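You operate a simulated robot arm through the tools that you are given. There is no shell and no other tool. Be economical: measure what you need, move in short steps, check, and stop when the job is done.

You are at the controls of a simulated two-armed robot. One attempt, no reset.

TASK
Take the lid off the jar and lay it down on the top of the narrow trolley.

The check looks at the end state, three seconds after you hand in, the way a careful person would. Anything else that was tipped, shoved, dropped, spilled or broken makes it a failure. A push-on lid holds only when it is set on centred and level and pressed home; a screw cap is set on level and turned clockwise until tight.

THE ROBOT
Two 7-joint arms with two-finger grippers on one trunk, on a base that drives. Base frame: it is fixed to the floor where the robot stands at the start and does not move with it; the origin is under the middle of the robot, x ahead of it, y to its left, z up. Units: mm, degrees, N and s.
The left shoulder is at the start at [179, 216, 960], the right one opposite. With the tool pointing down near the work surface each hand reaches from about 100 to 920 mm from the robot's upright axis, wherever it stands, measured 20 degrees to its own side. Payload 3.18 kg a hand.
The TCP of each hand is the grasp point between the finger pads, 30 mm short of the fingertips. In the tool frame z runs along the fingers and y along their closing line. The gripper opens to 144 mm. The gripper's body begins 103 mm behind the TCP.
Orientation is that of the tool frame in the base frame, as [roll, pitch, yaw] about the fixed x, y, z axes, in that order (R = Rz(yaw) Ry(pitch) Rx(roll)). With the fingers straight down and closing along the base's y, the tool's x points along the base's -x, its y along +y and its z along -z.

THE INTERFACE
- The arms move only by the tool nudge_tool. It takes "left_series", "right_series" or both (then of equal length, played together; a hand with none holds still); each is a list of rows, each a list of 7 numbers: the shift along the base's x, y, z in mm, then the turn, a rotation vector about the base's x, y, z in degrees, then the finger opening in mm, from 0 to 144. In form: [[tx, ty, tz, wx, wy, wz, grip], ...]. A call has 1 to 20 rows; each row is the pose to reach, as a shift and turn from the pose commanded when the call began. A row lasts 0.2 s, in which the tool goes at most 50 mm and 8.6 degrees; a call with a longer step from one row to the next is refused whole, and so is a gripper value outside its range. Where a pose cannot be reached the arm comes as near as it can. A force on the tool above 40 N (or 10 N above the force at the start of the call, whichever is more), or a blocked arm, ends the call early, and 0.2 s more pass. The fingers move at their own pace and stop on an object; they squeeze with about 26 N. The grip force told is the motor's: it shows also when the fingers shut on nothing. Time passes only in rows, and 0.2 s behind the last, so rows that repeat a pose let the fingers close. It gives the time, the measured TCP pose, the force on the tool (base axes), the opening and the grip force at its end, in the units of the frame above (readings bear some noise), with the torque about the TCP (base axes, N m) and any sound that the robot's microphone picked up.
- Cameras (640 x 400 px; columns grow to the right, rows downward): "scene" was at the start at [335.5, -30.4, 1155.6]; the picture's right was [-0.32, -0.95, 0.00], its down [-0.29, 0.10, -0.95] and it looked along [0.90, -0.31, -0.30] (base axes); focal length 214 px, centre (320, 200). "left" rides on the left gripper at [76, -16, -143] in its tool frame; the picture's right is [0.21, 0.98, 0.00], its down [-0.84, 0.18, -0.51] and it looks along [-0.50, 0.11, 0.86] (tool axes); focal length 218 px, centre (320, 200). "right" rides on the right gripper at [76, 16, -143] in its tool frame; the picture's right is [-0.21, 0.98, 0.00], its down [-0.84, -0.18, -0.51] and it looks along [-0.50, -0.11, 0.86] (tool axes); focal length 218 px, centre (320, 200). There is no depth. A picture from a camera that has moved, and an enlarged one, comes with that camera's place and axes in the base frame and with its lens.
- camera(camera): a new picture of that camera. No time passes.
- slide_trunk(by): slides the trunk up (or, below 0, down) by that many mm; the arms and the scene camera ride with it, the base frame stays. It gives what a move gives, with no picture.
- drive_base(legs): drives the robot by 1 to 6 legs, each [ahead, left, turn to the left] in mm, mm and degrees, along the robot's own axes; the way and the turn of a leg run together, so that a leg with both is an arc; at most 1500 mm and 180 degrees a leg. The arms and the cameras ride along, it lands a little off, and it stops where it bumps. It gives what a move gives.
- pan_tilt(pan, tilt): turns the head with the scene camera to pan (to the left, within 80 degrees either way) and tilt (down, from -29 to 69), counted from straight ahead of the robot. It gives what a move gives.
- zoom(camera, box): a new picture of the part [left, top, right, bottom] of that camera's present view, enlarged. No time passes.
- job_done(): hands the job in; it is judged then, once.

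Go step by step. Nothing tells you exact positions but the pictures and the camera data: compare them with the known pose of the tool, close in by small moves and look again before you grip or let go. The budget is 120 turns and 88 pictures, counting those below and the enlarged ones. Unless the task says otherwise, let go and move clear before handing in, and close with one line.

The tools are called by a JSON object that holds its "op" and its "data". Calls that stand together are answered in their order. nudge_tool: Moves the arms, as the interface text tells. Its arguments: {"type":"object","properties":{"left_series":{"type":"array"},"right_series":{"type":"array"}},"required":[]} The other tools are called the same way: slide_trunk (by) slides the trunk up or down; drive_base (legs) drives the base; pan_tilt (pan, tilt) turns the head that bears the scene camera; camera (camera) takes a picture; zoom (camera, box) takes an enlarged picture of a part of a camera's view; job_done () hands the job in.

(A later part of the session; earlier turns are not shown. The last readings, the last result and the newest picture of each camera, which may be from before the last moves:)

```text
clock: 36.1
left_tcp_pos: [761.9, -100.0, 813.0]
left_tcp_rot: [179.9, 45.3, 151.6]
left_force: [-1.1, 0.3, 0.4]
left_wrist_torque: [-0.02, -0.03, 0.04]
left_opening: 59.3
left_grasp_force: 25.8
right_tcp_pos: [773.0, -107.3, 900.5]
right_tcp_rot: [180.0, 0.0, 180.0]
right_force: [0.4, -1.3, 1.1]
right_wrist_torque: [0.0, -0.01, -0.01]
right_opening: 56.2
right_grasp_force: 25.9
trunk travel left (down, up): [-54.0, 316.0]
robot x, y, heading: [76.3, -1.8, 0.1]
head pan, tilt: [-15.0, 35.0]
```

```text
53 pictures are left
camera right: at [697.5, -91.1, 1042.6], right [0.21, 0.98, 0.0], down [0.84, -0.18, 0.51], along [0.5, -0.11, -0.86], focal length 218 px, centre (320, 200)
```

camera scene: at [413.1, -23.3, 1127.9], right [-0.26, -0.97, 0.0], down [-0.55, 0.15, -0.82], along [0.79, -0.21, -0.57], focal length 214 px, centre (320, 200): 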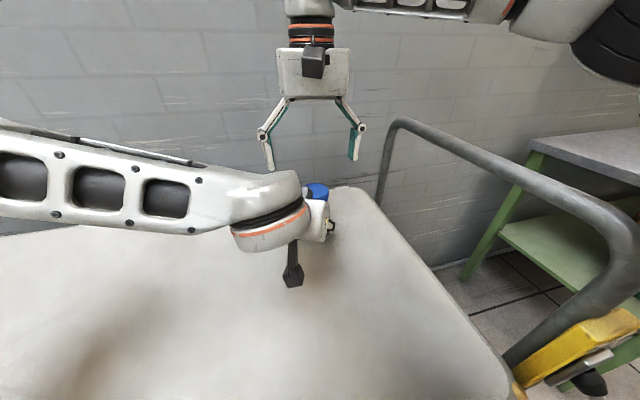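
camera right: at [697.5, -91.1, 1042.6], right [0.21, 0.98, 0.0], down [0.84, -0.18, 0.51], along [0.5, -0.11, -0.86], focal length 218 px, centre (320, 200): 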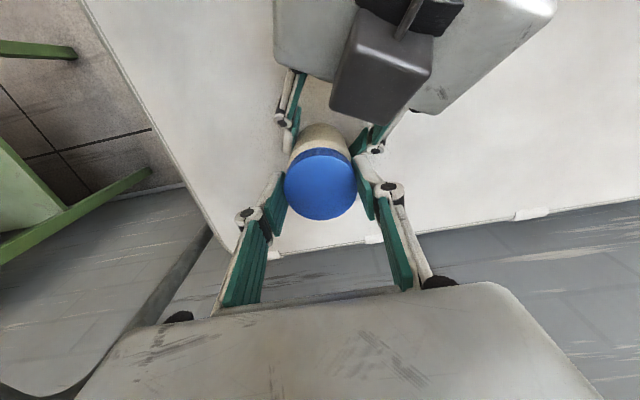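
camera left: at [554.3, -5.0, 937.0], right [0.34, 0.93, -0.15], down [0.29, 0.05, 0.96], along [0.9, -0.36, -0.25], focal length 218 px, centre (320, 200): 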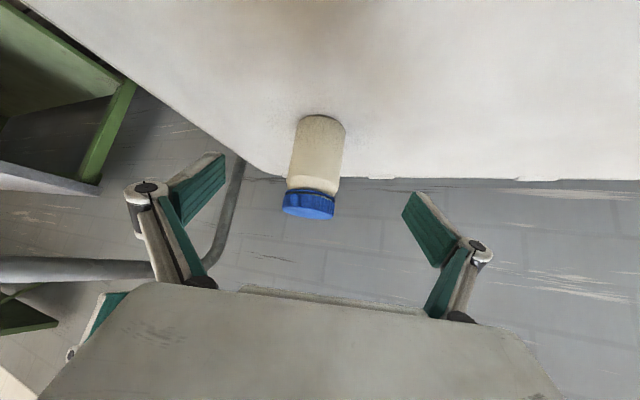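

The lid is gripped at 56 mm with no side force. I'll turn counterclockwise about 56°, watching the torque.

{"op": "nudge_tool", "data": {"right_series": [[0, 0, 0, 0, 0, 7, 50], [0, 0, 0, 0, 0, 14, 50], [0, 0, 0, 0, 0, 21, 50], [0, 0, 0, 0, 0, 28, 50], [0, 0, 0, 0, 0, 35, 50], [0, 0, 0, 0, 0, 42, 50], [0, 0, 0, 0, 0, 49, 50], [0, 0, 0, 0, 0, 56, 50]]}}

{"op": "camera", "data": {"camera": "right"}}

```text
clock: 37.7
left_tcp_pos: [768.0, -87.7, 810.0]
left_tcp_rot: [179.7, 44.8, 153.5]
left_force: [-2.3, 16.2, 8.8]
left_wrist_torque: [-0.14, 0.48, 0.23]
left_opening: 61.8
left_grasp_force: 26.1
right_tcp_pos: [776.8, -85.8, 888.1]
right_tcp_rot: [178.4, 2.9, -160.9]
right_force: [0.5, -14.6, 11.3]
right_wrist_torque: [-0.56, -0.16, -0.03]
right_opening: 62.0
right_grasp_force: 9.1
right hand out of reach, approached as far as the arm can: row 3, 4, 5, 6, 7
trunk travel left (down, up): [-54.0, 316.0]
robot x, y, heading: [77.9, -0.4, -0.3]
head pan, tilt: [-15.0, 35.0]
stopped in row 7 (left hand): the force on the tool passed its limit at 63 N (the readings are from after the stop); the commanded pose is now the measured one
```

```text
52 pictures are left
camera right: at [694.3, -100.7, 1028.2], right [-0.12, 0.99, 0.04], down [0.83, 0.08, 0.54], along [0.54, 0.1, -0.84], focal length 218 px, centre (320, 200)
```

right: 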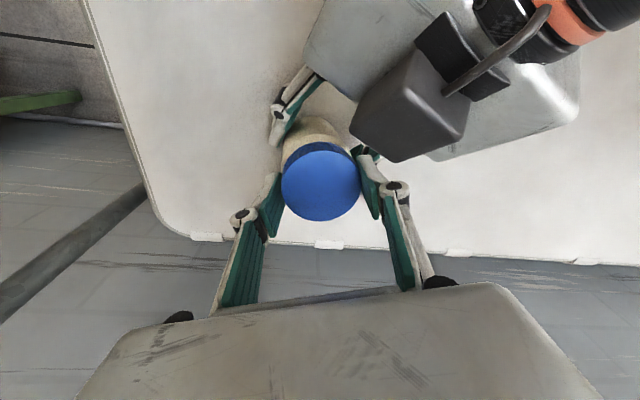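

The right wrist hit a joint limit after about 15° and pushed the jar sideways a little. I'll open the right hand, rise clear and look.

{"op": "nudge_tool", "data": {"right_series": [[0, 0, 0, 0, 0, 0, 80], [0, 0, 0, 0, 0, 0, 84], [0, 0, 20, 0, 0, 0, 84], [0, 0, 45, 0, 0, 0, 84], [0, 0, 70, 0, 0, 0, 84], [0, 0, 70, 0, 0, 0, 84]]}}

{"op": "camera", "data": {"camera": "right"}}

{"op": "camera", "data": {"camera": "left"}}

{"op": "camera", "data": {"camera": "scene"}}

```text
clock: 39.1
left_tcp_pos: [765.3, -90.4, 809.1]
left_tcp_rot: [179.7, 44.7, 153.2]
left_force: [-3.3, 1.6, 11.6]
left_wrist_torque: [0.1, 0.27, 0.0]
left_opening: 60.6
left_grasp_force: 26.3
right_tcp_pos: [773.1, -84.8, 898.6]
right_tcp_rot: [178.3, 3.0, -160.8]
right_force: [0.4, 0.0, -0.1]
right_wrist_torque: [0.0, -0.01, -0.02]
right_opening: 83.7
right_grasp_force: 0.1
right hand out of reach, approached as far as the arm can: row 3, 4, 5, 6
trunk travel left (down, up): [-54.0, 316.0]
robot x, y, heading: [81.3, -0.0, 0.0]
head pan, tilt: [-15.0, 35.0]
```

```text
51 pictures are left
camera right: at [690.4, -99.3, 1036.6], right [-0.12, 0.99, 0.04], down [0.83, 0.08, 0.54], along [0.54, 0.1, -0.84], focal length 218 px, centre (320, 200)
```

right: 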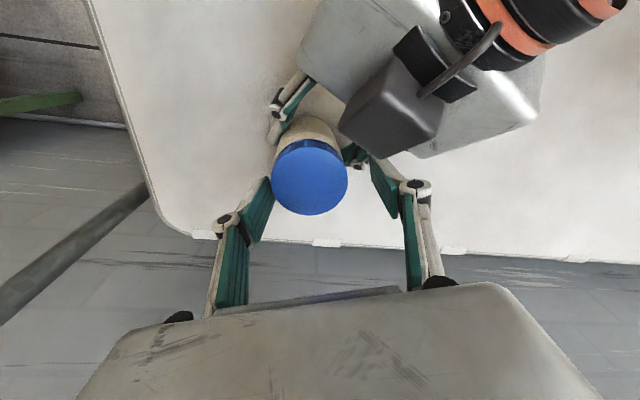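

```text
50 pictures are left
camera left: at [621.1, -36.3, 857.0], right [0.31, 0.94, -0.14], down [0.3, 0.05, 0.95], along [0.9, -0.33, -0.26], focal length 218 px, centre (320, 200)
```

left: 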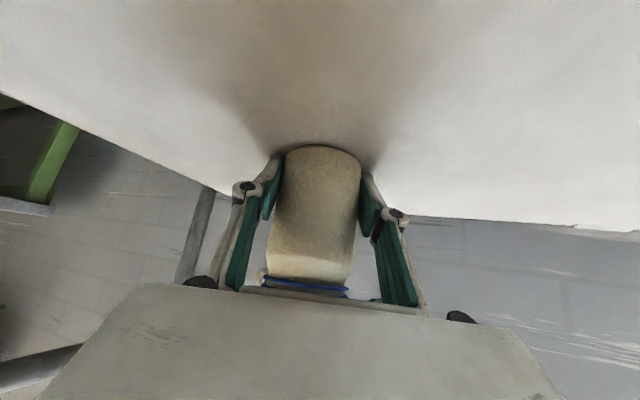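

```text
49 pictures are left
camera scene: at [412.0, -23.2, 1128.5], right [-0.26, -0.97, 0.0], down [-0.55, 0.15, -0.82], along [0.79, -0.21, -0.57], focal length 214 px, centre (320, 200)
```

scene: 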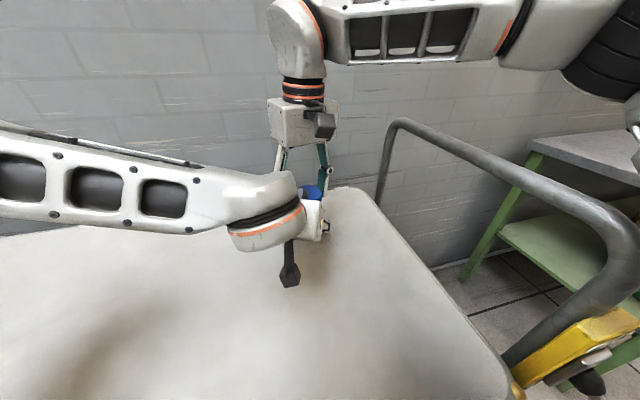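

The jar was pushed about 10 mm sideways but stands upright in the left grip. I'll turn the right hand back clockwise as it rises, so later strokes run from about -40° to +10°.

{"op": "nudge_tool", "data": {"right_series": [[-5, -6, -35, -0.3, 0.5, -7.5, 84], [-5, -6, -20, -0.6, 1, -15, 84], [-3, -6, 0, -0.9, 1.5, -22.5, 84], [-3, -6, 0, -1, 2, -30, 84], [-3, -6, 0, -1.1, 2.5, -37.5, 84], [-3, -6, 0, -1.1, 3, -45, 84], [-3, -6, 0, -1.17, 3.2, -52.5, 84], [-3, -6, 0, -1.17, 3.42, -60, 84], [-3, -6, 0, -1.17, 3.42, -60, 84]]}}

{"op": "camera", "data": {"camera": "right"}}

```text
clock: 39.5
left_tcp_pos: [764.9, -91.3, 808.7]
left_tcp_rot: [-179.9, 44.7, 153.5]
left_force: [-5.2, -1.3, 10.2]
left_wrist_torque: [0.23, -0.28, 0.45]
left_opening: 60.1
left_grasp_force: 26.3
right_tcp_pos: [778.1, -86.7, 878.6]
right_tcp_rot: [177.9, 3.8, -167.6]
right_force: [7.2, 4.3, 7.5]
right_wrist_torque: [0.3, -0.04, -0.48]
right_opening: 88.6
right_grasp_force: 2.4
trunk travel left (down, up): [-54.0, 316.0]
robot x, y, heading: [80.5, 2.3, 0.1]
head pan, tilt: [-15.0, 35.0]
stopped in row 2 (right hand): the force on the tool passed its limit at 50 N (the readings are from after the stop); the commanded pose is now the measured one
```

```text
48 pictures are left
camera right: at [691.1, -92.9, 1016.4], right [-0.01, 1.0, 0.05], down [0.83, -0.02, 0.55], along [0.56, 0.05, -0.83], focal length 218 px, centre (320, 200)
```

right: 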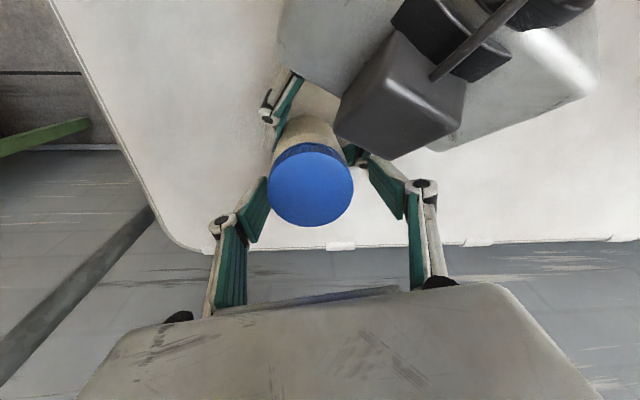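

It dipped and a finger brushed the left gripper. I'll go straight up while easing the yaw back to neutral.

{"op": "nudge_tool", "data": {"right_series": [[-2, -2, 15, 0, 0, 0, 84], [-4, -4, 30, 0, 0, -3, 84], [-4, -4, 45, 0, 0, -8, 84], [-4, -4, 60, 0, 0, -12, 84], [-4, -4, 75, 0, 0, -12, 84], [-4, -4, 80, 0, 0, -12, 84], [-4, -4, 80, 0, 0, -12, 84]]}}

{"op": "camera", "data": {"camera": "right"}}

```text
clock: 41.1
left_tcp_pos: [765.3, -91.8, 809.0]
left_tcp_rot: [-180.0, 44.6, 153.3]
left_force: [0.5, -4.5, 22.8]
left_wrist_torque: [-0.18, -0.09, -0.14]
left_opening: 60.6
left_grasp_force: 26.0
right_tcp_pos: [771.7, -89.8, 957.4]
right_tcp_rot: [177.9, 3.6, -179.6]
right_force: [0.2, 0.1, -0.1]
right_wrist_torque: [0.0, 0.01, -0.02]
right_opening: 83.9
right_grasp_force: 0.2
trunk travel left (down, up): [-54.0, 316.0]
robot x, y, heading: [81.0, -3.5, -0.0]
head pan, tilt: [-15.0, 35.0]
```

```text
47 pictures are left
camera right: at [686.0, -79.0, 1095.0], right [0.2, 0.98, 0.05], down [0.81, -0.19, 0.55], along [0.55, -0.07, -0.83], focal length 218 px, centre (320, 200)
```

right: 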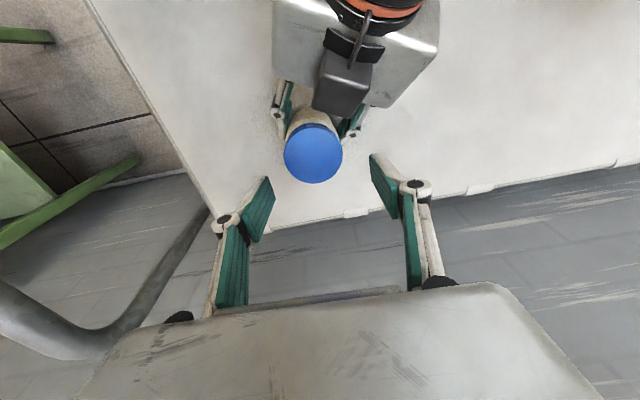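

The right hand is clear now. I'll level it, and slide the left hand with the jar gently back to where it was, relieving its downward push.

{"op": "nudge_tool", "data": {"left_series": [[0, 0, 1.5, 0, 0, 0, 50], [-1, -3, 3, 0, 0, -0.8, 50], [-2, -6, 3, 0, 0, -1.6, 50], [-3, -8.5, 3, 0, 0, -1.6, 50], [-3, -8.5, 3, 0, 0, -1.6, 50]], "right_series": [[0, 0, 0, -1, 1.8, 0, 84], [0, -5, 0, -2.1, 3.6, 0, 84], [0, -9, 0, -2.1, 3.6, 0, 84], [0, -9, 0, -2.1, 3.6, 0, 84], [0, -9, 0, -2.1, 3.6, 0, 84]]}}

{"op": "camera", "data": {"camera": "right"}}

{"op": "camera", "data": {"camera": "left"}}

```text
clock: 42.3
left_tcp_pos: [760.4, -98.0, 809.8]
left_tcp_rot: [-179.9, 44.2, 151.8]
left_force: [3.8, 9.0, 9.5]
left_wrist_torque: [0.27, -0.24, 0.12]
left_opening: 60.3
left_grasp_force: 25.9
right_tcp_pos: [772.3, -98.3, 955.1]
right_tcp_rot: [-180.0, -0.2, -179.5]
right_force: [-1.0, -0.5, 0.5]
right_wrist_torque: [0.0, 0.0, 0.0]
right_opening: 83.9
right_grasp_force: 0.0
trunk travel left (down, up): [-54.0, 316.0]
robot x, y, heading: [80.2, 3.1, -0.1]
head pan, tilt: [-15.0, 35.0]
```

```text
46 pictures are left
camera right: at [696.1, -81.9, 1099.0], right [0.2, 0.98, 0.0], down [0.85, -0.17, 0.5], along [0.49, -0.1, -0.86], focal length 218 px, centre (320, 200)
```

right: 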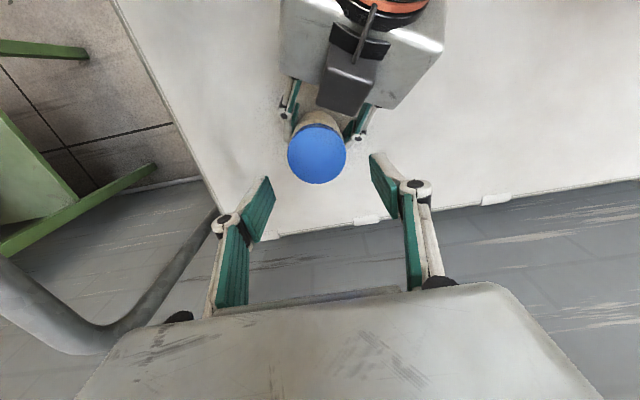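

```text
45 pictures are left
camera left: at [618.7, -40.2, 858.1], right [0.33, 0.93, -0.15], down [0.3, 0.04, 0.95], along [0.89, -0.36, -0.27], focal length 218 px, centre (320, 200)
```

left: 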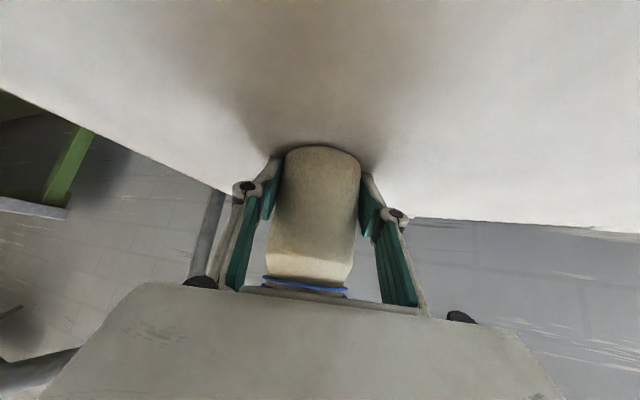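

The jar is back near its place and upright. Now I'll turn the right hand about -48° at hover to prepare a counterclockwise stroke.

{"op": "nudge_tool", "data": {"right_series": [[-4, -1, 0, 0, 0, -8, 84], [-4, -1, 0, 0, 0, -16, 84], [-4, -1, 0, 0, 0, -24, 84], [-4, -1, 0, 0, 0, -32, 84], [-4, -1, 0, 0, 0, -40, 84], [-4, -1, 0, 0, 0, -48, 84], [-4, -1, 0, 0, 0, -48, 84]]}}

{"op": "camera", "data": {"camera": "right"}}

{"op": "camera", "data": {"camera": "scene"}}

```text
clock: 43.9
left_tcp_pos: [761.8, -99.2, 807.0]
left_tcp_rot: [-180.0, 44.3, 151.8]
left_force: [-2.1, -1.5, 0.0]
left_wrist_torque: [0.03, -0.05, 0.0]
left_opening: 60.2
left_grasp_force: 26.6
right_tcp_pos: [768.7, -100.7, 955.4]
right_tcp_rot: [180.0, -0.2, 132.4]
right_force: [-0.1, 0.5, 0.3]
right_wrist_torque: [0.0, -0.02, 0.0]
right_opening: 83.9
right_grasp_force: 0.1
trunk travel left (down, up): [-54.0, 316.0]
robot x, y, heading: [80.6, 0.2, 0.3]
head pan, tilt: [-15.0, 35.0]
```

```text
44 pictures are left
camera right: at [729.6, -33.8, 1098.0], right [0.86, 0.5, 0.0], down [0.44, -0.75, 0.5], along [0.25, -0.44, -0.86], focal length 218 px, centre (320, 200)
```

right: 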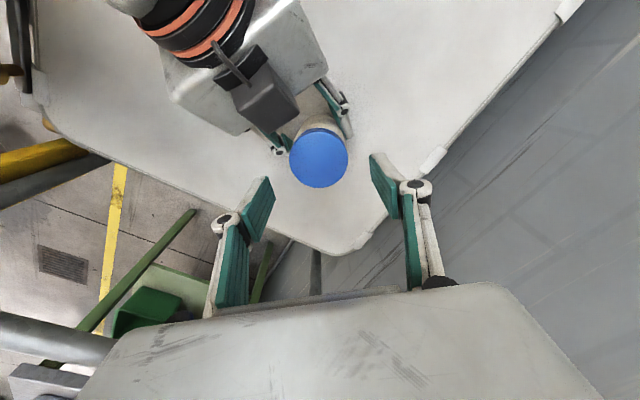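

```text
43 pictures are left
camera scene: at [413.4, -23.6, 1127.9], right [-0.26, -0.97, 0.0], down [-0.55, 0.15, -0.82], along [0.79, -0.21, -0.57], focal length 214 px, centre (320, 200)
```

scene: 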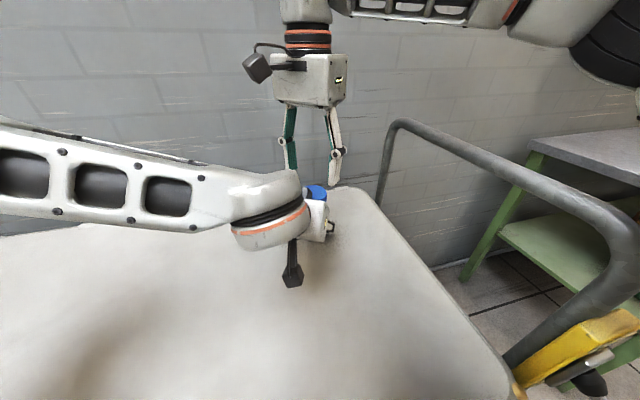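

That works. I'll try a further -40° for a longer stroke, centring over the lid at (765, -99).

{"op": "nudge_tool", "data": {"right_series": [[-3.5, 1.5, 0, 0, 0, -8, 84], [-3.5, 1.5, 0, 0, 0, -16, 84], [-3.5, 1.5, 0, 0, 0, -24, 84], [-3.5, 1.5, 0, 0, 0, -32, 84], [-3.5, 1.5, 0, 0, 0, -40, 84], [-3.5, 1.5, 0, 0, 0, -40, 84]]}}

{"op": "camera", "data": {"camera": "right"}}

```text
clock: 45.3
left_tcp_pos: [763.2, -98.0, 809.7]
left_tcp_rot: [179.9, 44.3, 151.9]
left_force: [-0.8, 5.4, -1.3]
left_wrist_torque: [-0.77, -0.05, -0.33]
left_opening: 59.9
left_grasp_force: 26.5
right_tcp_pos: [766.4, -100.3, 954.9]
right_tcp_rot: [179.9, -0.1, 92.4]
right_force: [0.2, -7.0, 1.2]
right_wrist_torque: [-0.17, 0.05, 0.32]
right_opening: 84.0
right_grasp_force: 0.2
trunk travel left (down, up): [-54.0, 316.0]
robot x, y, heading: [79.3, 1.7, -0.3]
head pan, tilt: [-15.0, 35.0]
```

```text
42 pictures are left
camera right: at [779.0, -22.8, 1098.2], right [0.99, -0.17, 0.0], down [-0.14, -0.85, 0.5], along [-0.09, -0.5, -0.86], focal length 218 px, centre (320, 200)
```

right: 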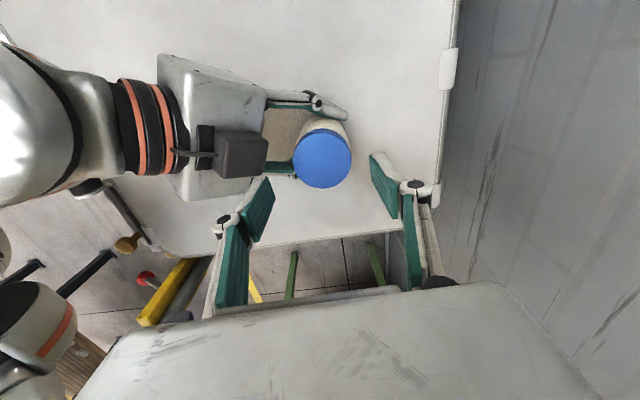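

There's a slight contact between the arms at this angle, so I'll turn back 25° and then lower around the lid.

{"op": "nudge_tool", "data": {"right_series": [[0, 0, 0, 0, 0, 8, 84], [0, 0, 0, 0, 0, 16, 84], [0, 0, 0, 0, 0, 25, 84], [0, 0, 0, 0, 0, 25, 84], [0, 0, 0, 0, 0, 25, 84]]}}

{"op": "camera", "data": {"camera": "right"}}

```text
refused: row 3 steps farther than a row can; nothing moved
```

```text
41 pictures are left
camera right: at [779.0, -22.8, 1098.2], right [0.99, -0.17, 0.0], down [-0.14, -0.85, 0.5], along [-0.09, -0.5, -0.86], focal length 218 px, centre (320, 200)
```

right: 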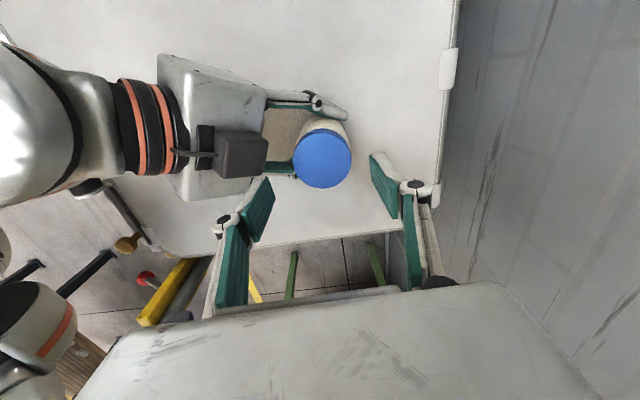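

The row step was too large and nothing moved; I'll repeat with smaller steps.

{"op": "nudge_tool", "data": {"right_series": [[0, 0, 0, 0, 0, 8, 84], [0, 0, 0, 0, 0, 16, 84], [0, 0, 0, 0, 0, 24, 84], [0, 0, 0, 0, 0, 28, 84], [0, 0, 0, 0, 0, 28, 84]]}}

{"op": "camera", "data": {"camera": "right"}}

```text
clock: 46.5
left_tcp_pos: [763.9, -97.3, 809.8]
left_tcp_rot: [-180.0, 44.3, 151.8]
left_force: [-0.3, 0.6, -0.4]
left_wrist_torque: [-0.01, 0.04, -0.02]
left_opening: 59.9
left_grasp_force: 26.1
right_tcp_pos: [765.9, -99.9, 956.1]
right_tcp_rot: [-179.9, -0.2, 120.5]
right_force: [0.2, -0.2, -0.3]
right_wrist_torque: [-0.03, -0.02, -0.02]
right_opening: 84.0
right_grasp_force: 0.1
trunk travel left (down, up): [-54.0, 316.0]
robot x, y, heading: [81.8, -2.2, -0.2]
head pan, tilt: [-15.0, 35.0]
```

```text
40 pictures are left
camera right: at [740.9, -25.7, 1098.3], right [0.95, 0.32, 0.0], down [0.27, -0.82, 0.5], along [0.16, -0.48, -0.86], focal length 218 px, centre (320, 200)
```

right: 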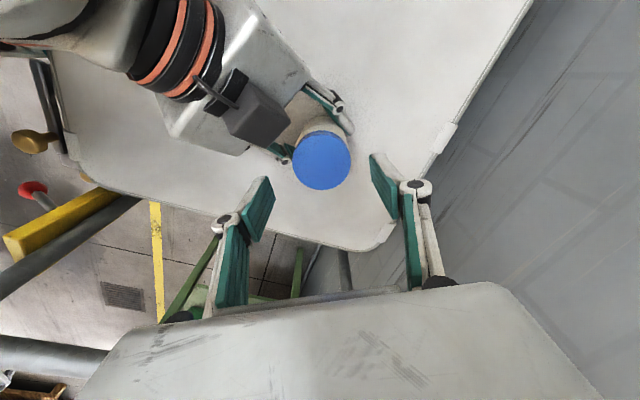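

Contact is cleared and the lid is centred at (766, -98). I'll descend and grip.

{"op": "nudge_tool", "data": {"right_series": [[0, 1.5, -18, 0, 0, 0, 84], [0, 1.5, -36, 0, 0, 0, 84], [0, 1.5, -48, 0, 0, 0, 84], [0, 1.5, -56, 0, 0, 0, 84], [0, 1.5, -56, 0, 0, 0, 72], [0, 1.5, -56, 0, 0, 0, 62], [0, 1.5, -56, 0, 0, 0, 50], [0, 1.5, -56, 0, 0, 0, 50], [0, 1.5, -56, 0, 0, 0, 50]]}}

{"op": "camera", "data": {"camera": "right"}}

```text
clock: 48.5
left_tcp_pos: [763.4, -99.1, 809.4]
left_tcp_rot: [-180.0, 44.3, 151.9]
left_force: [4.3, 1.9, -4.7]
left_wrist_torque: [-0.11, 0.3, -0.01]
left_opening: 60.2
left_grasp_force: 26.2
right_tcp_pos: [767.4, -97.6, 898.9]
right_tcp_rot: [180.0, -0.2, 120.6]
right_force: [-3.9, -1.6, 0.3]
right_wrist_torque: [-0.07, 0.06, -0.02]
right_opening: 55.8
right_grasp_force: 26.1
trunk travel left (down, up): [-54.0, 316.0]
robot x, y, heading: [82.7, -1.0, -0.3]
head pan, tilt: [-15.0, 35.0]
```

```text
39 pictures are left
camera right: at [742.1, -23.8, 1041.6], right [0.95, 0.32, 0.0], down [0.27, -0.82, 0.5], along [0.16, -0.48, -0.86], focal length 218 px, centre (320, 200)
```

right: 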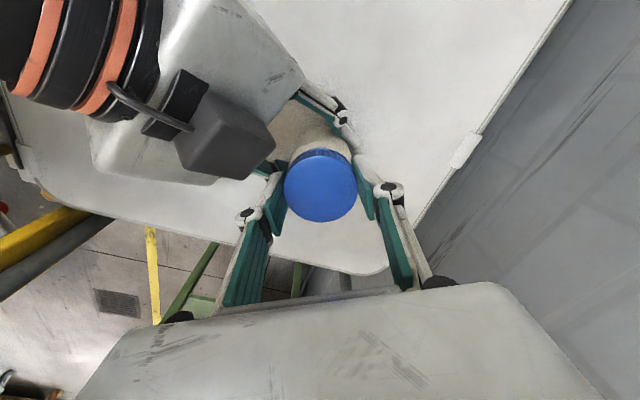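

I have a good grip. Now a 64° counterclockwise stroke, within the reachable range.

{"op": "nudge_tool", "data": {"right_series": [[0, 0, 0, 0, 0, 7, 50], [0, 0, 0, 0, 0, 14, 50], [0, 0, 0, 0, 0, 21, 50], [0, 0, 0, 0, 0, 28, 50], [0, 0, 0, 0, 0, 35, 50], [0, 0, 0, 0, 0, 42, 50], [0, 0, 0, 0, 0, 49, 50], [0, 0, 0, 0, 0, 56, 50], [0, 0, 0, 0, 0, 62, 50]]}}

{"op": "camera", "data": {"camera": "right"}}

{"op": "camera", "data": {"camera": "left"}}

```text
clock: 50.5
left_tcp_pos: [763.4, -97.4, 809.1]
left_tcp_rot: [-180.0, 44.3, 152.0]
left_force: [8.6, 15.3, -6.9]
left_wrist_torque: [-0.36, 0.29, 0.13]
left_opening: 60.1
left_grasp_force: 26.2
right_tcp_pos: [766.2, -97.9, 900.7]
right_tcp_rot: [179.9, -0.3, -177.4]
right_force: [-8.5, -16.5, 4.4]
right_wrist_torque: [-1.05, 0.48, -0.1]
right_opening: 56.4
right_grasp_force: 25.8
trunk travel left (down, up): [-54.0, 316.0]
robot x, y, heading: [79.2, -0.7, 0.3]
head pan, tilt: [-15.0, 35.0]
```

```text
38 pictures are left
camera right: at [689.3, -84.5, 1042.9], right [0.16, 0.99, 0.0], down [0.85, -0.14, 0.5], along [0.5, -0.08, -0.86], focal length 218 px, centre (320, 200)
```

right: 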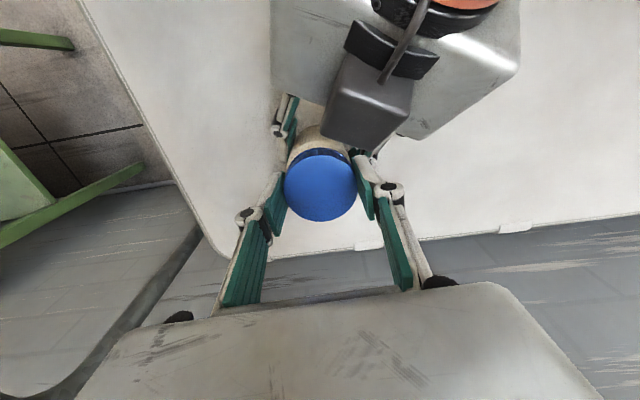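

```text
37 pictures are left
camera left: at [620.0, -40.6, 858.2], right [0.33, 0.93, -0.15], down [0.3, 0.04, 0.95], along [0.89, -0.36, -0.27], focal length 218 px, centre (320, 200)
```

left: 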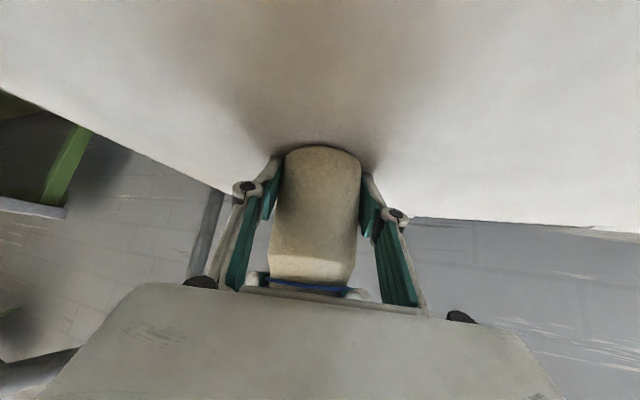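

The stroke went well, with little axial torque left. I'll test by lifting the lid gently a few millimetres.

{"op": "nudge_tool", "data": {"right_series": [[0, 0, 2, 0, 0, 0, 50], [0, 0, 4, 0, 0, 0, 50], [0, 0, 6, 0, 0, 0, 50], [0, 0, 6, 0, 0, 0, 50]]}}

{"op": "camera", "data": {"camera": "left"}}

```text
clock: 51.5
left_tcp_pos: [764.2, -100.2, 811.0]
left_tcp_rot: [-180.0, 44.5, 151.8]
left_force: [5.6, 10.4, 11.6]
left_wrist_torque: [-0.33, 0.15, 0.1]
left_opening: 60.2
left_grasp_force: 26.2
right_tcp_pos: [766.4, -97.9, 903.9]
right_tcp_rot: [-180.0, -0.3, -177.4]
right_force: [-5.5, -9.8, -15.4]
right_wrist_torque: [-0.7, 0.33, -0.06]
right_opening: 56.4
right_grasp_force: 25.8
trunk travel left (down, up): [-54.0, 316.0]
robot x, y, heading: [80.4, -2.1, 0.1]
head pan, tilt: [-15.0, 35.0]
```

```text
36 pictures are left
camera left: at [620.1, -41.4, 859.8], right [0.33, 0.93, -0.15], down [0.3, 0.04, 0.95], along [0.89, -0.36, -0.27], focal length 218 px, centre (320, 200)
```

left: 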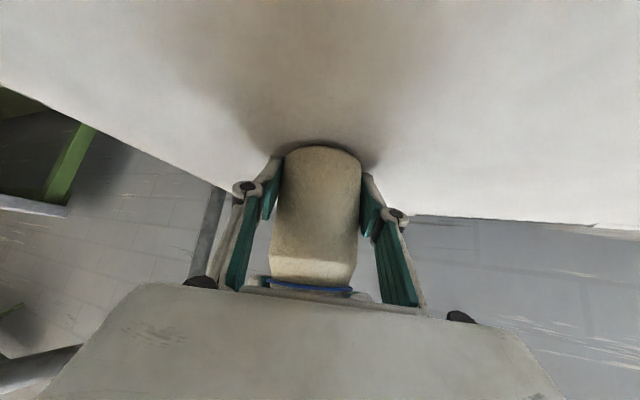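

The lid is still threaded on; it resisted with about 15 N. I'll ratchet: lower, open, turn back 62°, and re-grip.

{"op": "nudge_tool", "data": {"right_series": [[0, 0, -5, 0, 0, 0, 50], [0, 0, -5, 0, 0, 0, 70], [0, 0, -5, 0, 0, 0, 80], [0, 0, -5, 0, 0, 0, 80], [0, 0, -5, 0, 0, -8, 80], [0, 0, -5, 0, 0, -16, 80], [0, 0, -5, 0, 0, -24, 80], [0, 0, -5, 0, 0, -32, 80], [0, 0, -5, 0, 0, -40, 80], [0, 0, -5, 0, 0, -48, 80], [0, 0, -5, 0, 0, -56, 80], [0, 0, -5, 0, 0, -62, 80], [0, 0, -5, 0, 0, -62, 80]]}}

{"op": "camera", "data": {"camera": "right"}}

```text
clock: 54.3
left_tcp_pos: [763.2, -99.1, 809.7]
left_tcp_rot: [179.9, 44.3, 151.8]
left_force: [0.2, 0.2, -3.2]
left_wrist_torque: [0.0, 0.03, 0.02]
left_opening: 59.8
left_grasp_force: 25.4
right_tcp_pos: [764.6, -99.2, 900.8]
right_tcp_rot: [180.0, -0.1, 120.4]
right_force: [-0.3, 0.3, -0.9]
right_wrist_torque: [0.02, -0.01, 0.05]
right_opening: 80.3
right_grasp_force: 0.1
trunk travel left (down, up): [-54.0, 316.0]
robot x, y, heading: [82.0, -1.1, -0.0]
head pan, tilt: [-15.0, 35.0]
```

```text
35 pictures are left
camera right: at [741.0, -24.1, 1043.2], right [0.95, 0.31, 0.0], down [0.27, -0.82, 0.5], along [0.16, -0.48, -0.86], focal length 218 px, centre (320, 200)
```

right: 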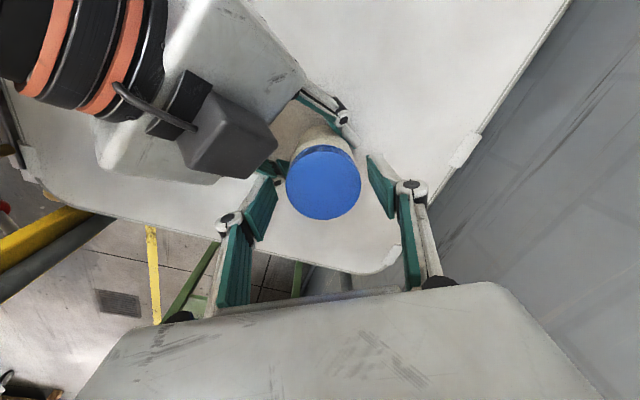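

The jar stayed put. I'll re-grip and make another 62° stroke.

{"op": "nudge_tool", "data": {"right_series": [[1, 0.5, 0, 0, 0, 0, 70], [1, 0.5, 0, 0, 0, 0, 60], [1, 0.5, 0, 0, 0, 0, 50], [1, 0.5, 0, 0, 0, 0, 50], [1, 0.5, 0, 0, 0, 0, 50], [1, 0.5, 0, 0, 0, 7, 50], [1, 0.5, 0, 0, 0, 14, 50], [1, 0.5, 0.2, 0, 0, 21, 50], [1, 0.5, 0.4, 0, 0, 28, 50], [1, 0.5, 0.6, 0, 0, 35, 50], [1, 0.5, 0.8, 0, 0, 42, 50], [1, 0.5, 1, 0, 0, 49, 50], [1, 0.5, 1, 0, 0, 56, 50], [1, 0.5, 1, 0, 0, 62, 50], [1, 0.5, 3, 0, 0, 62, 50], [1, 0.5, 5, 0, 0, 62, 50]]}}

{"op": "camera", "data": {"camera": "right"}}

{"op": "camera", "data": {"camera": "left"}}

```text
clock: 57.7
left_tcp_pos: [763.0, -97.8, 811.3]
left_tcp_rot: [-180.0, 44.5, 151.8]
left_force: [6.4, 8.6, 7.3]
left_wrist_torque: [-0.1, 0.01, 0.06]
left_opening: 59.9
left_grasp_force: 26.3
right_tcp_pos: [766.1, -98.1, 905.3]
right_tcp_rot: [-179.9, -0.2, -177.5]
right_force: [-6.4, -9.2, -10.0]
right_wrist_torque: [-0.8, 0.59, -0.05]
right_opening: 56.9
right_grasp_force: 25.8
trunk travel left (down, up): [-54.0, 316.0]
robot x, y, heading: [80.2, 1.5, -0.2]
head pan, tilt: [-15.0, 35.0]
```

```text
34 pictures are left
camera right: at [689.8, -83.9, 1047.5], right [0.17, 0.99, 0.0], down [0.85, -0.14, 0.5], along [0.5, -0.08, -0.86], focal length 218 px, centre (320, 200)
```

right: 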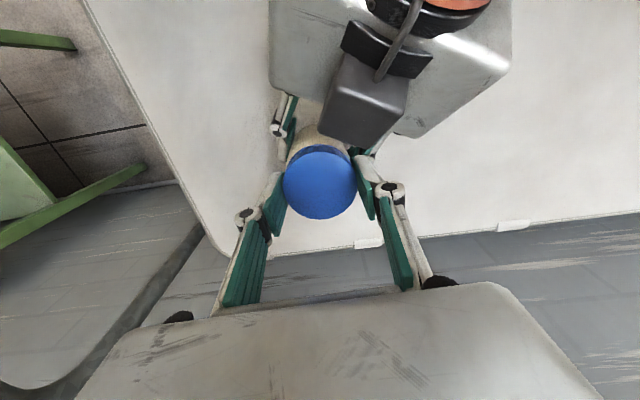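

```text
33 pictures are left
camera left: at [620.2, -41.1, 859.5], right [0.33, 0.93, -0.15], down [0.3, 0.04, 0.95], along [0.89, -0.36, -0.27], focal length 218 px, centre (320, 200)
```

left: 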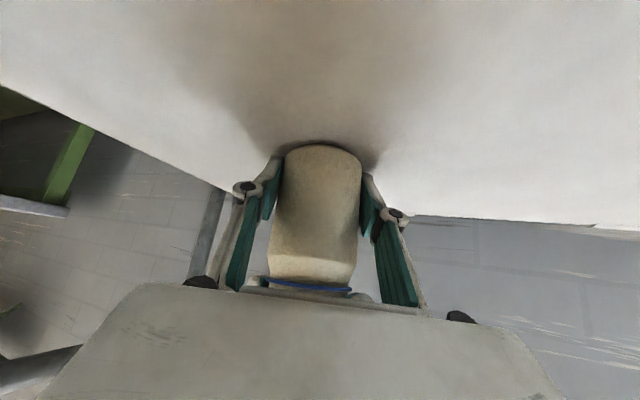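

Axial torque is low, so the lid is turning freely on its thread. I'll continue with another ratchet cycle.

{"op": "nudge_tool", "data": {"right_series": [[0, 0, -4, 0, 0, 0, 50], [0, 0, -4, 0, 0, 0, 70], [0, 0, -4, 0, 0, 0, 80], [0, 0, -4, 0, 0, 0, 80], [0, 0, -4, 0, 0, -8, 80], [0, 0, -4, 0, 0, -16, 80], [0, 0, -4, 0, 0, -24, 80], [0, 0, -4, 0, 0, -32, 80], [0, 0, -4, 0, 0, -40, 80], [0, 0, -4, 0, 0, -48, 80], [0, 0, -4, 0, 0, -56, 80], [0, 0, -4, 0, 0, -62, 80], [0, 0, -4, 0, 0, -62, 70], [0, 0, -4, 0, 0, -62, 60], [0, 0, -4, 0, 0, -62, 50], [0, 0, -4, 0, 0, -62, 50], [0, 0, -4, 0, 0, -62, 50]]}}

{"op": "nudge_tool", "data": {"right_series": [[0, 0, 0, 0, 0, 7, 50], [0, 0, 0, 0, 0, 14, 50], [0, 0, 0.2, 0, 0, 21, 50], [0, 0, 0.4, 0, 0, 28, 50], [0, 0, 0.6, 0, 0, 35, 50], [0, 0, 0.8, 0, 0, 42, 50], [0, 0, 1, 0, 0, 49, 50], [0, 0, 1, 0, 0, 56, 50], [0, 0, 1, 0, 0, 62, 50], [0, 0, 3, 0, 0, 62, 50], [0, 0, 5, 0, 0, 62, 50]]}}

{"op": "camera", "data": {"camera": "right"}}

```text
clock: 61.3
left_tcp_pos: [763.8, -98.9, 809.4]
left_tcp_rot: [180.0, 44.3, 151.8]
left_force: [1.7, 2.0, -3.6]
left_wrist_torque: [-0.04, 0.18, 0.0]
left_opening: 59.8
left_grasp_force: 25.9
right_tcp_pos: [766.7, -98.6, 901.8]
right_tcp_rot: [-180.0, -0.3, 120.5]
right_force: [-2.1, -1.1, -0.1]
right_wrist_torque: [0.0, 0.05, -0.02]
right_opening: 56.1
right_grasp_force: 26.2
trunk travel left (down, up): [-54.0, 316.0]
robot x, y, heading: [78.7, -0.0, 0.1]
head pan, tilt: [-15.0, 35.0]
```

```text
clock: 63.7
left_tcp_pos: [763.0, -98.0, 809.2]
left_tcp_rot: [180.0, 44.2, 151.8]
left_force: [-0.4, 0.1, -3.5]
left_wrist_torque: [0.02, -0.02, 0.01]
left_opening: 59.8
left_grasp_force: 26.3
right_tcp_pos: [766.2, -96.0, 906.6]
right_tcp_rot: [179.9, -0.2, -177.5]
right_force: [-0.4, 0.5, -0.6]
right_wrist_torque: [-0.02, -0.01, 0.01]
right_opening: 56.3
right_grasp_force: 25.9
trunk travel left (down, up): [-54.0, 316.0]
robot x, y, heading: [81.8, -1.5, -0.1]
head pan, tilt: [-15.0, 35.0]
```

```text
32 pictures are left
camera right: at [689.8, -83.7, 1050.4], right [0.17, 0.99, 0.0], down [0.85, -0.14, 0.5], along [0.5, -0.08, -0.86], focal length 218 px, centre (320, 200)
```

right: 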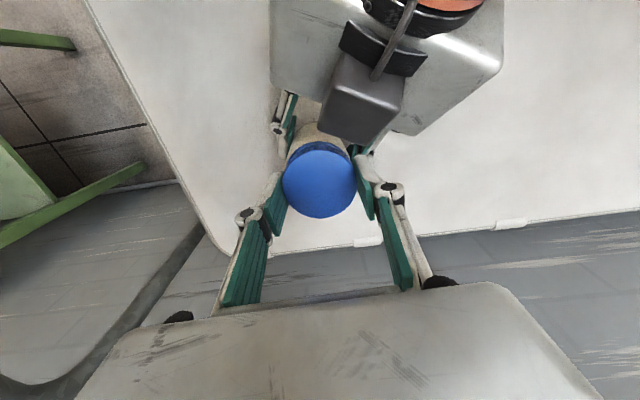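

All forces dropped to zero, so the lid has come free. I'll lift it straight up.

{"op": "nudge_tool", "data": {"right_series": [[0, 0, 5, 0, 0, 0, 50], [0, 0, 10, 0, 0, 0, 50], [0, 0, 18, 0, 0, 0, 50], [0, 0, 30, 0, 0, 0, 50], [0, 0, 45, 0, 0, 0, 50], [0, 0, 60, 0, 0, 0, 50], [0, 0, 60, 0, 0, 0, 50]]}}

{"op": "camera", "data": {"camera": "right"}}

{"op": "zoom", "data": {"camera": "scene", "box": [220, 60, 420, 260]}}

```text
clock: 65.3
left_tcp_pos: [762.6, -97.6, 809.1]
left_tcp_rot: [180.0, 44.3, 151.8]
left_force: [-0.6, -0.1, -3.8]
left_wrist_torque: [0.0, 0.01, 0.0]
left_opening: 59.4
left_grasp_force: 26.1
right_tcp_pos: [765.9, -97.8, 967.7]
right_tcp_rot: [-180.0, -0.2, -177.6]
right_force: [0.0, 0.0, -0.7]
right_wrist_torque: [-0.01, 0.0, 0.03]
right_opening: 56.1
right_grasp_force: 26.0
trunk travel left (down, up): [-54.0, 316.0]
robot x, y, heading: [79.7, -3.3, -0.0]
head pan, tilt: [-15.0, 35.0]
```

```text
31 pictures are left
camera right: at [689.6, -84.1, 1110.6], right [0.17, 0.99, 0.0], down [0.85, -0.14, 0.5], along [0.5, -0.08, -0.86], focal length 218 px, centre (320, 200)
```

right: 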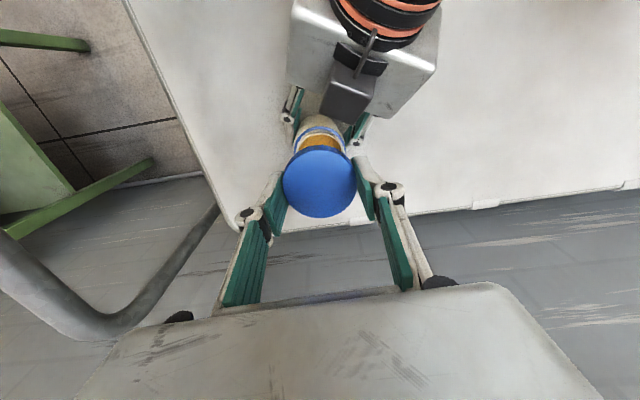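

```text
2.00 times, centred on (320, 160) of scene
camera zoom: at [413.9, -23.5, 1127.8], right [-0.26, -0.97, 0.0], down [-0.55, 0.15, -0.82], along [0.79, -0.21, -0.57], focal length 429 px, centre (320, 280)
```

zoom: 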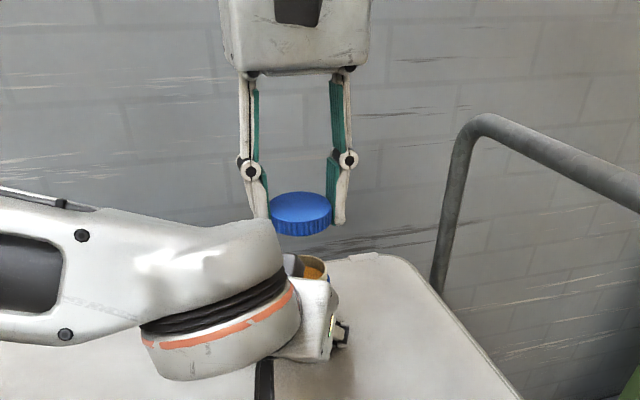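

The lid is off and the open jar stays in the left grip. The left hand seems to carry the jar's weight (about 3.8 N), so I'll lower it slightly until it rests on the table before releasing.

{"op": "nudge_tool", "data": {"left_series": [[0, 0, -1, 0, 0, 0, 50], [0, 0, -2, 0, 0, 0, 50], [0, 0, -2, 0, 0, 0, 50]]}}

{"op": "zoom", "data": {"camera": "left", "box": [220, 110, 420, 310]}}

```text
clock: 66.1
left_tcp_pos: [763.6, -99.6, 809.7]
left_tcp_rot: [180.0, 44.7, 151.8]
left_force: [0.9, 1.6, 8.9]
left_wrist_torque: [0.24, 0.08, -0.03]
left_opening: 60.1
left_grasp_force: 25.7
right_tcp_pos: [765.0, -97.7, 969.7]
right_tcp_rot: [-180.0, -0.1, -177.5]
right_force: [-0.8, 0.1, 0.3]
right_wrist_torque: [0.01, 0.0, 0.03]
right_opening: 55.9
right_grasp_force: 25.9
trunk travel left (down, up): [-54.0, 316.0]
robot x, y, heading: [80.4, -1.8, 0.2]
head pan, tilt: [-15.0, 35.0]
```

```text
2.00 times, centred on (320, 210) of left
camera zoom: at [619.4, -40.8, 857.4], right [0.33, 0.93, -0.15], down [0.3, 0.04, 0.95], along [0.89, -0.36, -0.27], focal length 436 px, centre (320, 180)
```

zoom: 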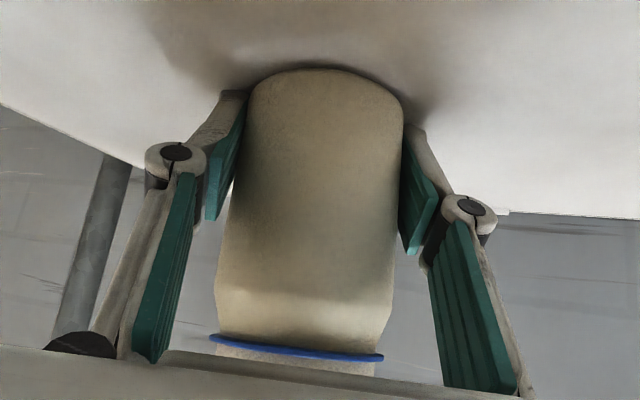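

The jar now rests on the table. I'll open the left hand gently, then withdraw it along its axis and up.

{"op": "nudge_tool", "data": {"left_series": [[0, 0, 0, 0, 0, 0, 60], [0, 0, 0, 0, 0, 0, 64], [0, 0, 0, 0, 0, 0, 70], [0, 0, 0, 0, 0, 0, 90], [0, 0, 0, 0, 0, 0, 120], [0, 0, 0, 0, 0, 0, 144], [0, 0, 1, 0, 0, 0, 144], [-13, 7, 17, 0, 0, 0, 144], [-26, 14, 33, 0, 0, 0, 144], [-39, 22, 50, 0, 0, 0, 144], [-52, 30, 66, 0, 0, 0, 144], [-70, 45, 83, 0, 0, 0, 144], [-90, 70, 105, 0, 0, 0, 144], [-110, 100, 130, 0, 0, 0, 144], [-125, 130, 155, 0, 0, 0, 144], [-125, 160, 170, 0, 0, 0, 144], [-125, 190, 170, 0, 0, 0, 144], [-125, 190, 170, 0, 0, 0, 144]]}}

{"op": "camera", "data": {"camera": "scene"}}

{"op": "camera", "data": {"camera": "right"}}

```text
clock: 69.9
left_tcp_pos: [635.8, 90.0, 979.7]
left_tcp_rot: [-180.0, 44.3, 151.7]
left_force: [0.7, -0.7, 0.2]
left_wrist_torque: [-0.02, -0.02, -0.01]
left_opening: 143.9
left_grasp_force: 0.1
right_tcp_pos: [765.3, -98.4, 968.4]
right_tcp_rot: [179.9, -0.2, -177.4]
right_force: [-0.9, 0.6, -0.2]
right_wrist_torque: [0.01, -0.03, -0.01]
right_opening: 56.0
right_grasp_force: 26.2
trunk travel left (down, up): [-54.0, 316.0]
robot x, y, heading: [81.9, 2.8, -0.1]
head pan, tilt: [-15.0, 35.0]
```

```text
28 pictures are left
camera scene: at [413.3, -23.8, 1128.0], right [-0.26, -0.97, 0.0], down [-0.55, 0.15, -0.82], along [0.79, -0.21, -0.57], focal length 214 px, centre (320, 200)
```

scene: 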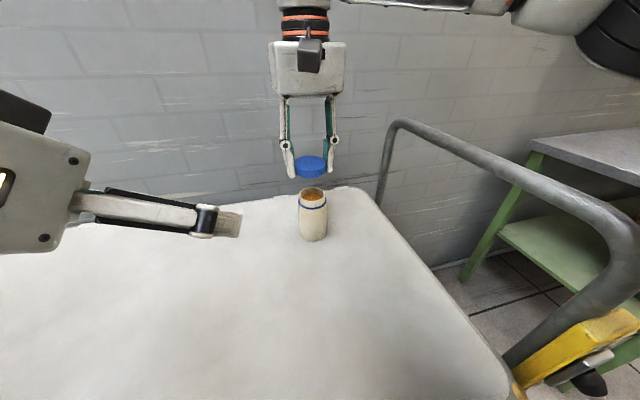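

```text
27 pictures are left
camera right: at [689.1, -84.6, 1111.0], right [0.17, 0.99, 0.0], down [0.85, -0.14, 0.5], along [0.5, -0.08, -0.86], focal length 218 px, centre (320, 200)
```

right: 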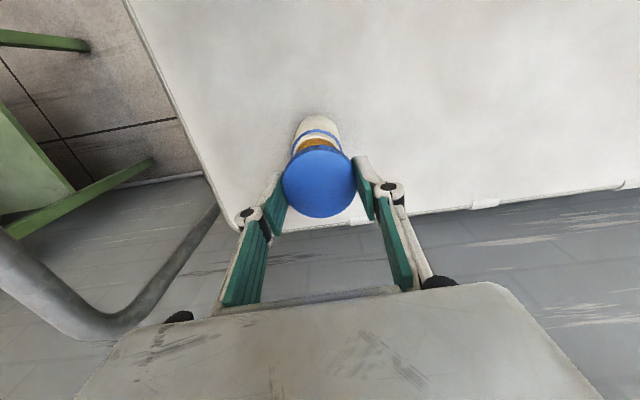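

The open jar stands upright. I'll carry the lid to a free spot near (600, -150) on the same trolley top and come down to just above the surface.

{"op": "nudge_tool", "data": {"right_series": [[-30, -10, 0, 0, 0, -3, 50], [-65, -20, 0, 0, 0, -6, 50], [-100, -32, 0, 0, 0, -9, 50], [-135, -42, 0, 0, 0, -9, 50], [-165, -52, 0, 0, 0, -9, 50], [-165, -52, -30, 0, 0, -9, 50], [-165, -52, -60, 0, 0, -9, 50], [-165, -52, -90, 0, 0, -9, 50], [-165, -52, -120, 0, 0, -9, 50], [-165, -52, -145, 0, 0, -9, 50], [-165, -52, -155, 0, 0, -9, 50], [-165, -52, -155, 0, 0, -9, 50]]}}

{"op": "camera", "data": {"camera": "scene"}}

{"op": "camera", "data": {"camera": "right"}}

```text
clock: 72.5
left_tcp_pos: [636.0, 91.4, 979.2]
left_tcp_rot: [180.0, 44.3, 151.8]
left_force: [-0.9, -0.2, 1.2]
left_wrist_torque: [0.0, -0.03, 0.0]
left_opening: 144.0
left_grasp_force: 0.0
right_tcp_pos: [599.7, -150.3, 812.7]
right_tcp_rot: [180.0, -0.2, 173.5]
right_force: [-0.1, 0.8, 0.3]
right_wrist_torque: [0.02, -0.03, 0.0]
right_opening: 55.9
right_grasp_force: 25.7
trunk travel left (down, up): [-54.0, 316.0]
robot x, y, heading: [80.7, 3.3, -0.1]
head pan, tilt: [-15.0, 35.0]
```

```text
26 pictures are left
camera scene: at [413.3, -23.5, 1128.1], right [-0.26, -0.97, 0.0], down [-0.55, 0.15, -0.82], along [0.79, -0.21, -0.57], focal length 214 px, centre (320, 200)
```

scene: 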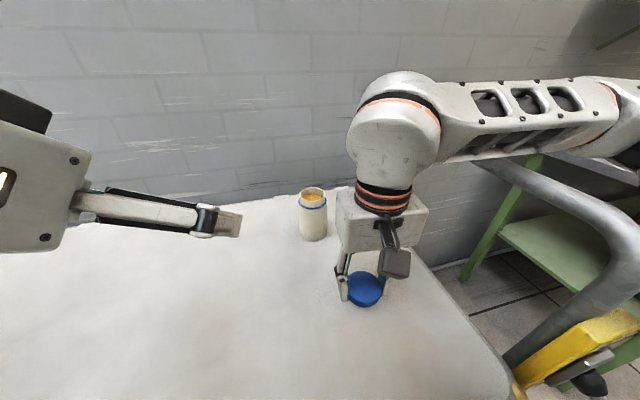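

```text
25 pictures are left
camera right: at [526.7, -123.7, 954.8], right [0.32, 0.95, 0.0], down [0.82, -0.27, 0.5], along [0.48, -0.16, -0.86], focal length 218 px, centre (320, 200)
```

right: 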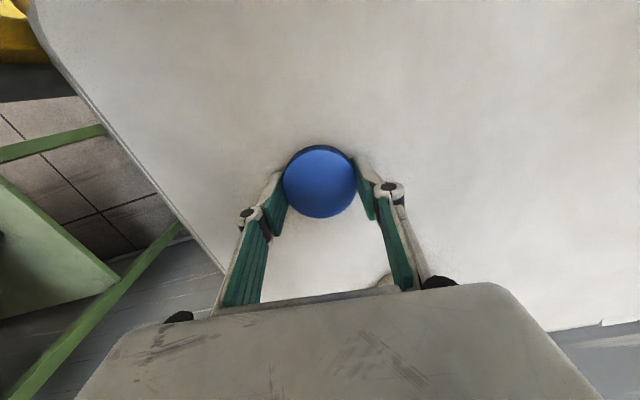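

The lid hovers about 20 mm above the table at a clear spot. I'll lower it gradually while watching the force.

{"op": "nudge_tool", "data": {"right_series": [[0, 0, -4, 0, 0, 0, 50], [0, 0, -8, 0, 0, 0, 50], [0, 0, -12, 0, 0, 0, 50], [0, 0, -15, 0, 0, 0, 50], [0, 0, -15, 0, 0, 0, 50]]}}

{"op": "nudge_tool", "data": {"right_series": [[0, 0, -1.5, 0, 0, 0, 50], [0, 0, -3, 0, 0, 0, 50], [0, 0, -3, 0, 0, 0, 50]]}}

{"op": "zoom", "data": {"camera": "scene", "box": [310, 220, 430, 320]}}

```text
clock: 73.2
left_tcp_pos: [634.3, 89.8, 980.5]
left_tcp_rot: [179.9, 44.5, 151.6]
left_force: [0.5, -0.4, 0.2]
left_wrist_torque: [-0.02, 0.02, 0.0]
left_opening: 144.2
left_grasp_force: 0.1
right_tcp_pos: [598.9, -149.2, 808.8]
right_tcp_rot: [179.7, 0.4, 173.3]
right_force: [-5.3, -3.4, 31.7]
right_wrist_torque: [-1.11, 0.52, -0.02]
right_opening: 56.2
right_grasp_force: 26.2
trunk travel left (down, up): [-54.0, 316.0]
robot x, y, heading: [82.6, -1.5, 0.0]
head pan, tilt: [-15.0, 35.0]
stopped in row 3 (right hand): the force on the tool passed its limit at 44 N (the readings are from after the stop); the commanded pose is now the measured one
```

```text
clock: 73.6
left_tcp_pos: [634.3, 91.0, 979.7]
left_tcp_rot: [179.9, 44.4, 151.7]
left_force: [-1.0, 1.1, -0.5]
left_wrist_torque: [0.01, -0.02, -0.02]
left_opening: 143.8
left_grasp_force: 0.0
right_tcp_pos: [600.2, -149.0, 808.8]
right_tcp_rot: [179.6, 0.3, 173.1]
right_force: [-6.0, -2.2, 31.3]
right_wrist_torque: [-1.1, 0.53, -0.11]
right_opening: 56.2
right_grasp_force: 25.8
trunk travel left (down, up): [-54.0, 316.0]
robot x, y, heading: [80.0, 0.5, -0.1]
head pan, tilt: [-15.0, 35.0]
stopped in row 1 (right hand): the force on the tool passed its limit at 45 N (the readings are from after the stop); the commanded pose is now the measured one
```

```text
4.00 times, centred on (370, 270) of scene
camera zoom: at [411.3, -23.5, 1128.7], right [-0.26, -0.97, 0.0], down [-0.55, 0.15, -0.82], along [0.79, -0.21, -0.57], focal length 858 px, centre (120, -80)
```

zoom: 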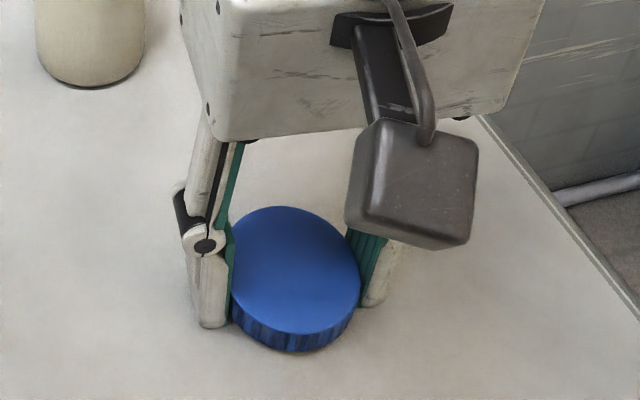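

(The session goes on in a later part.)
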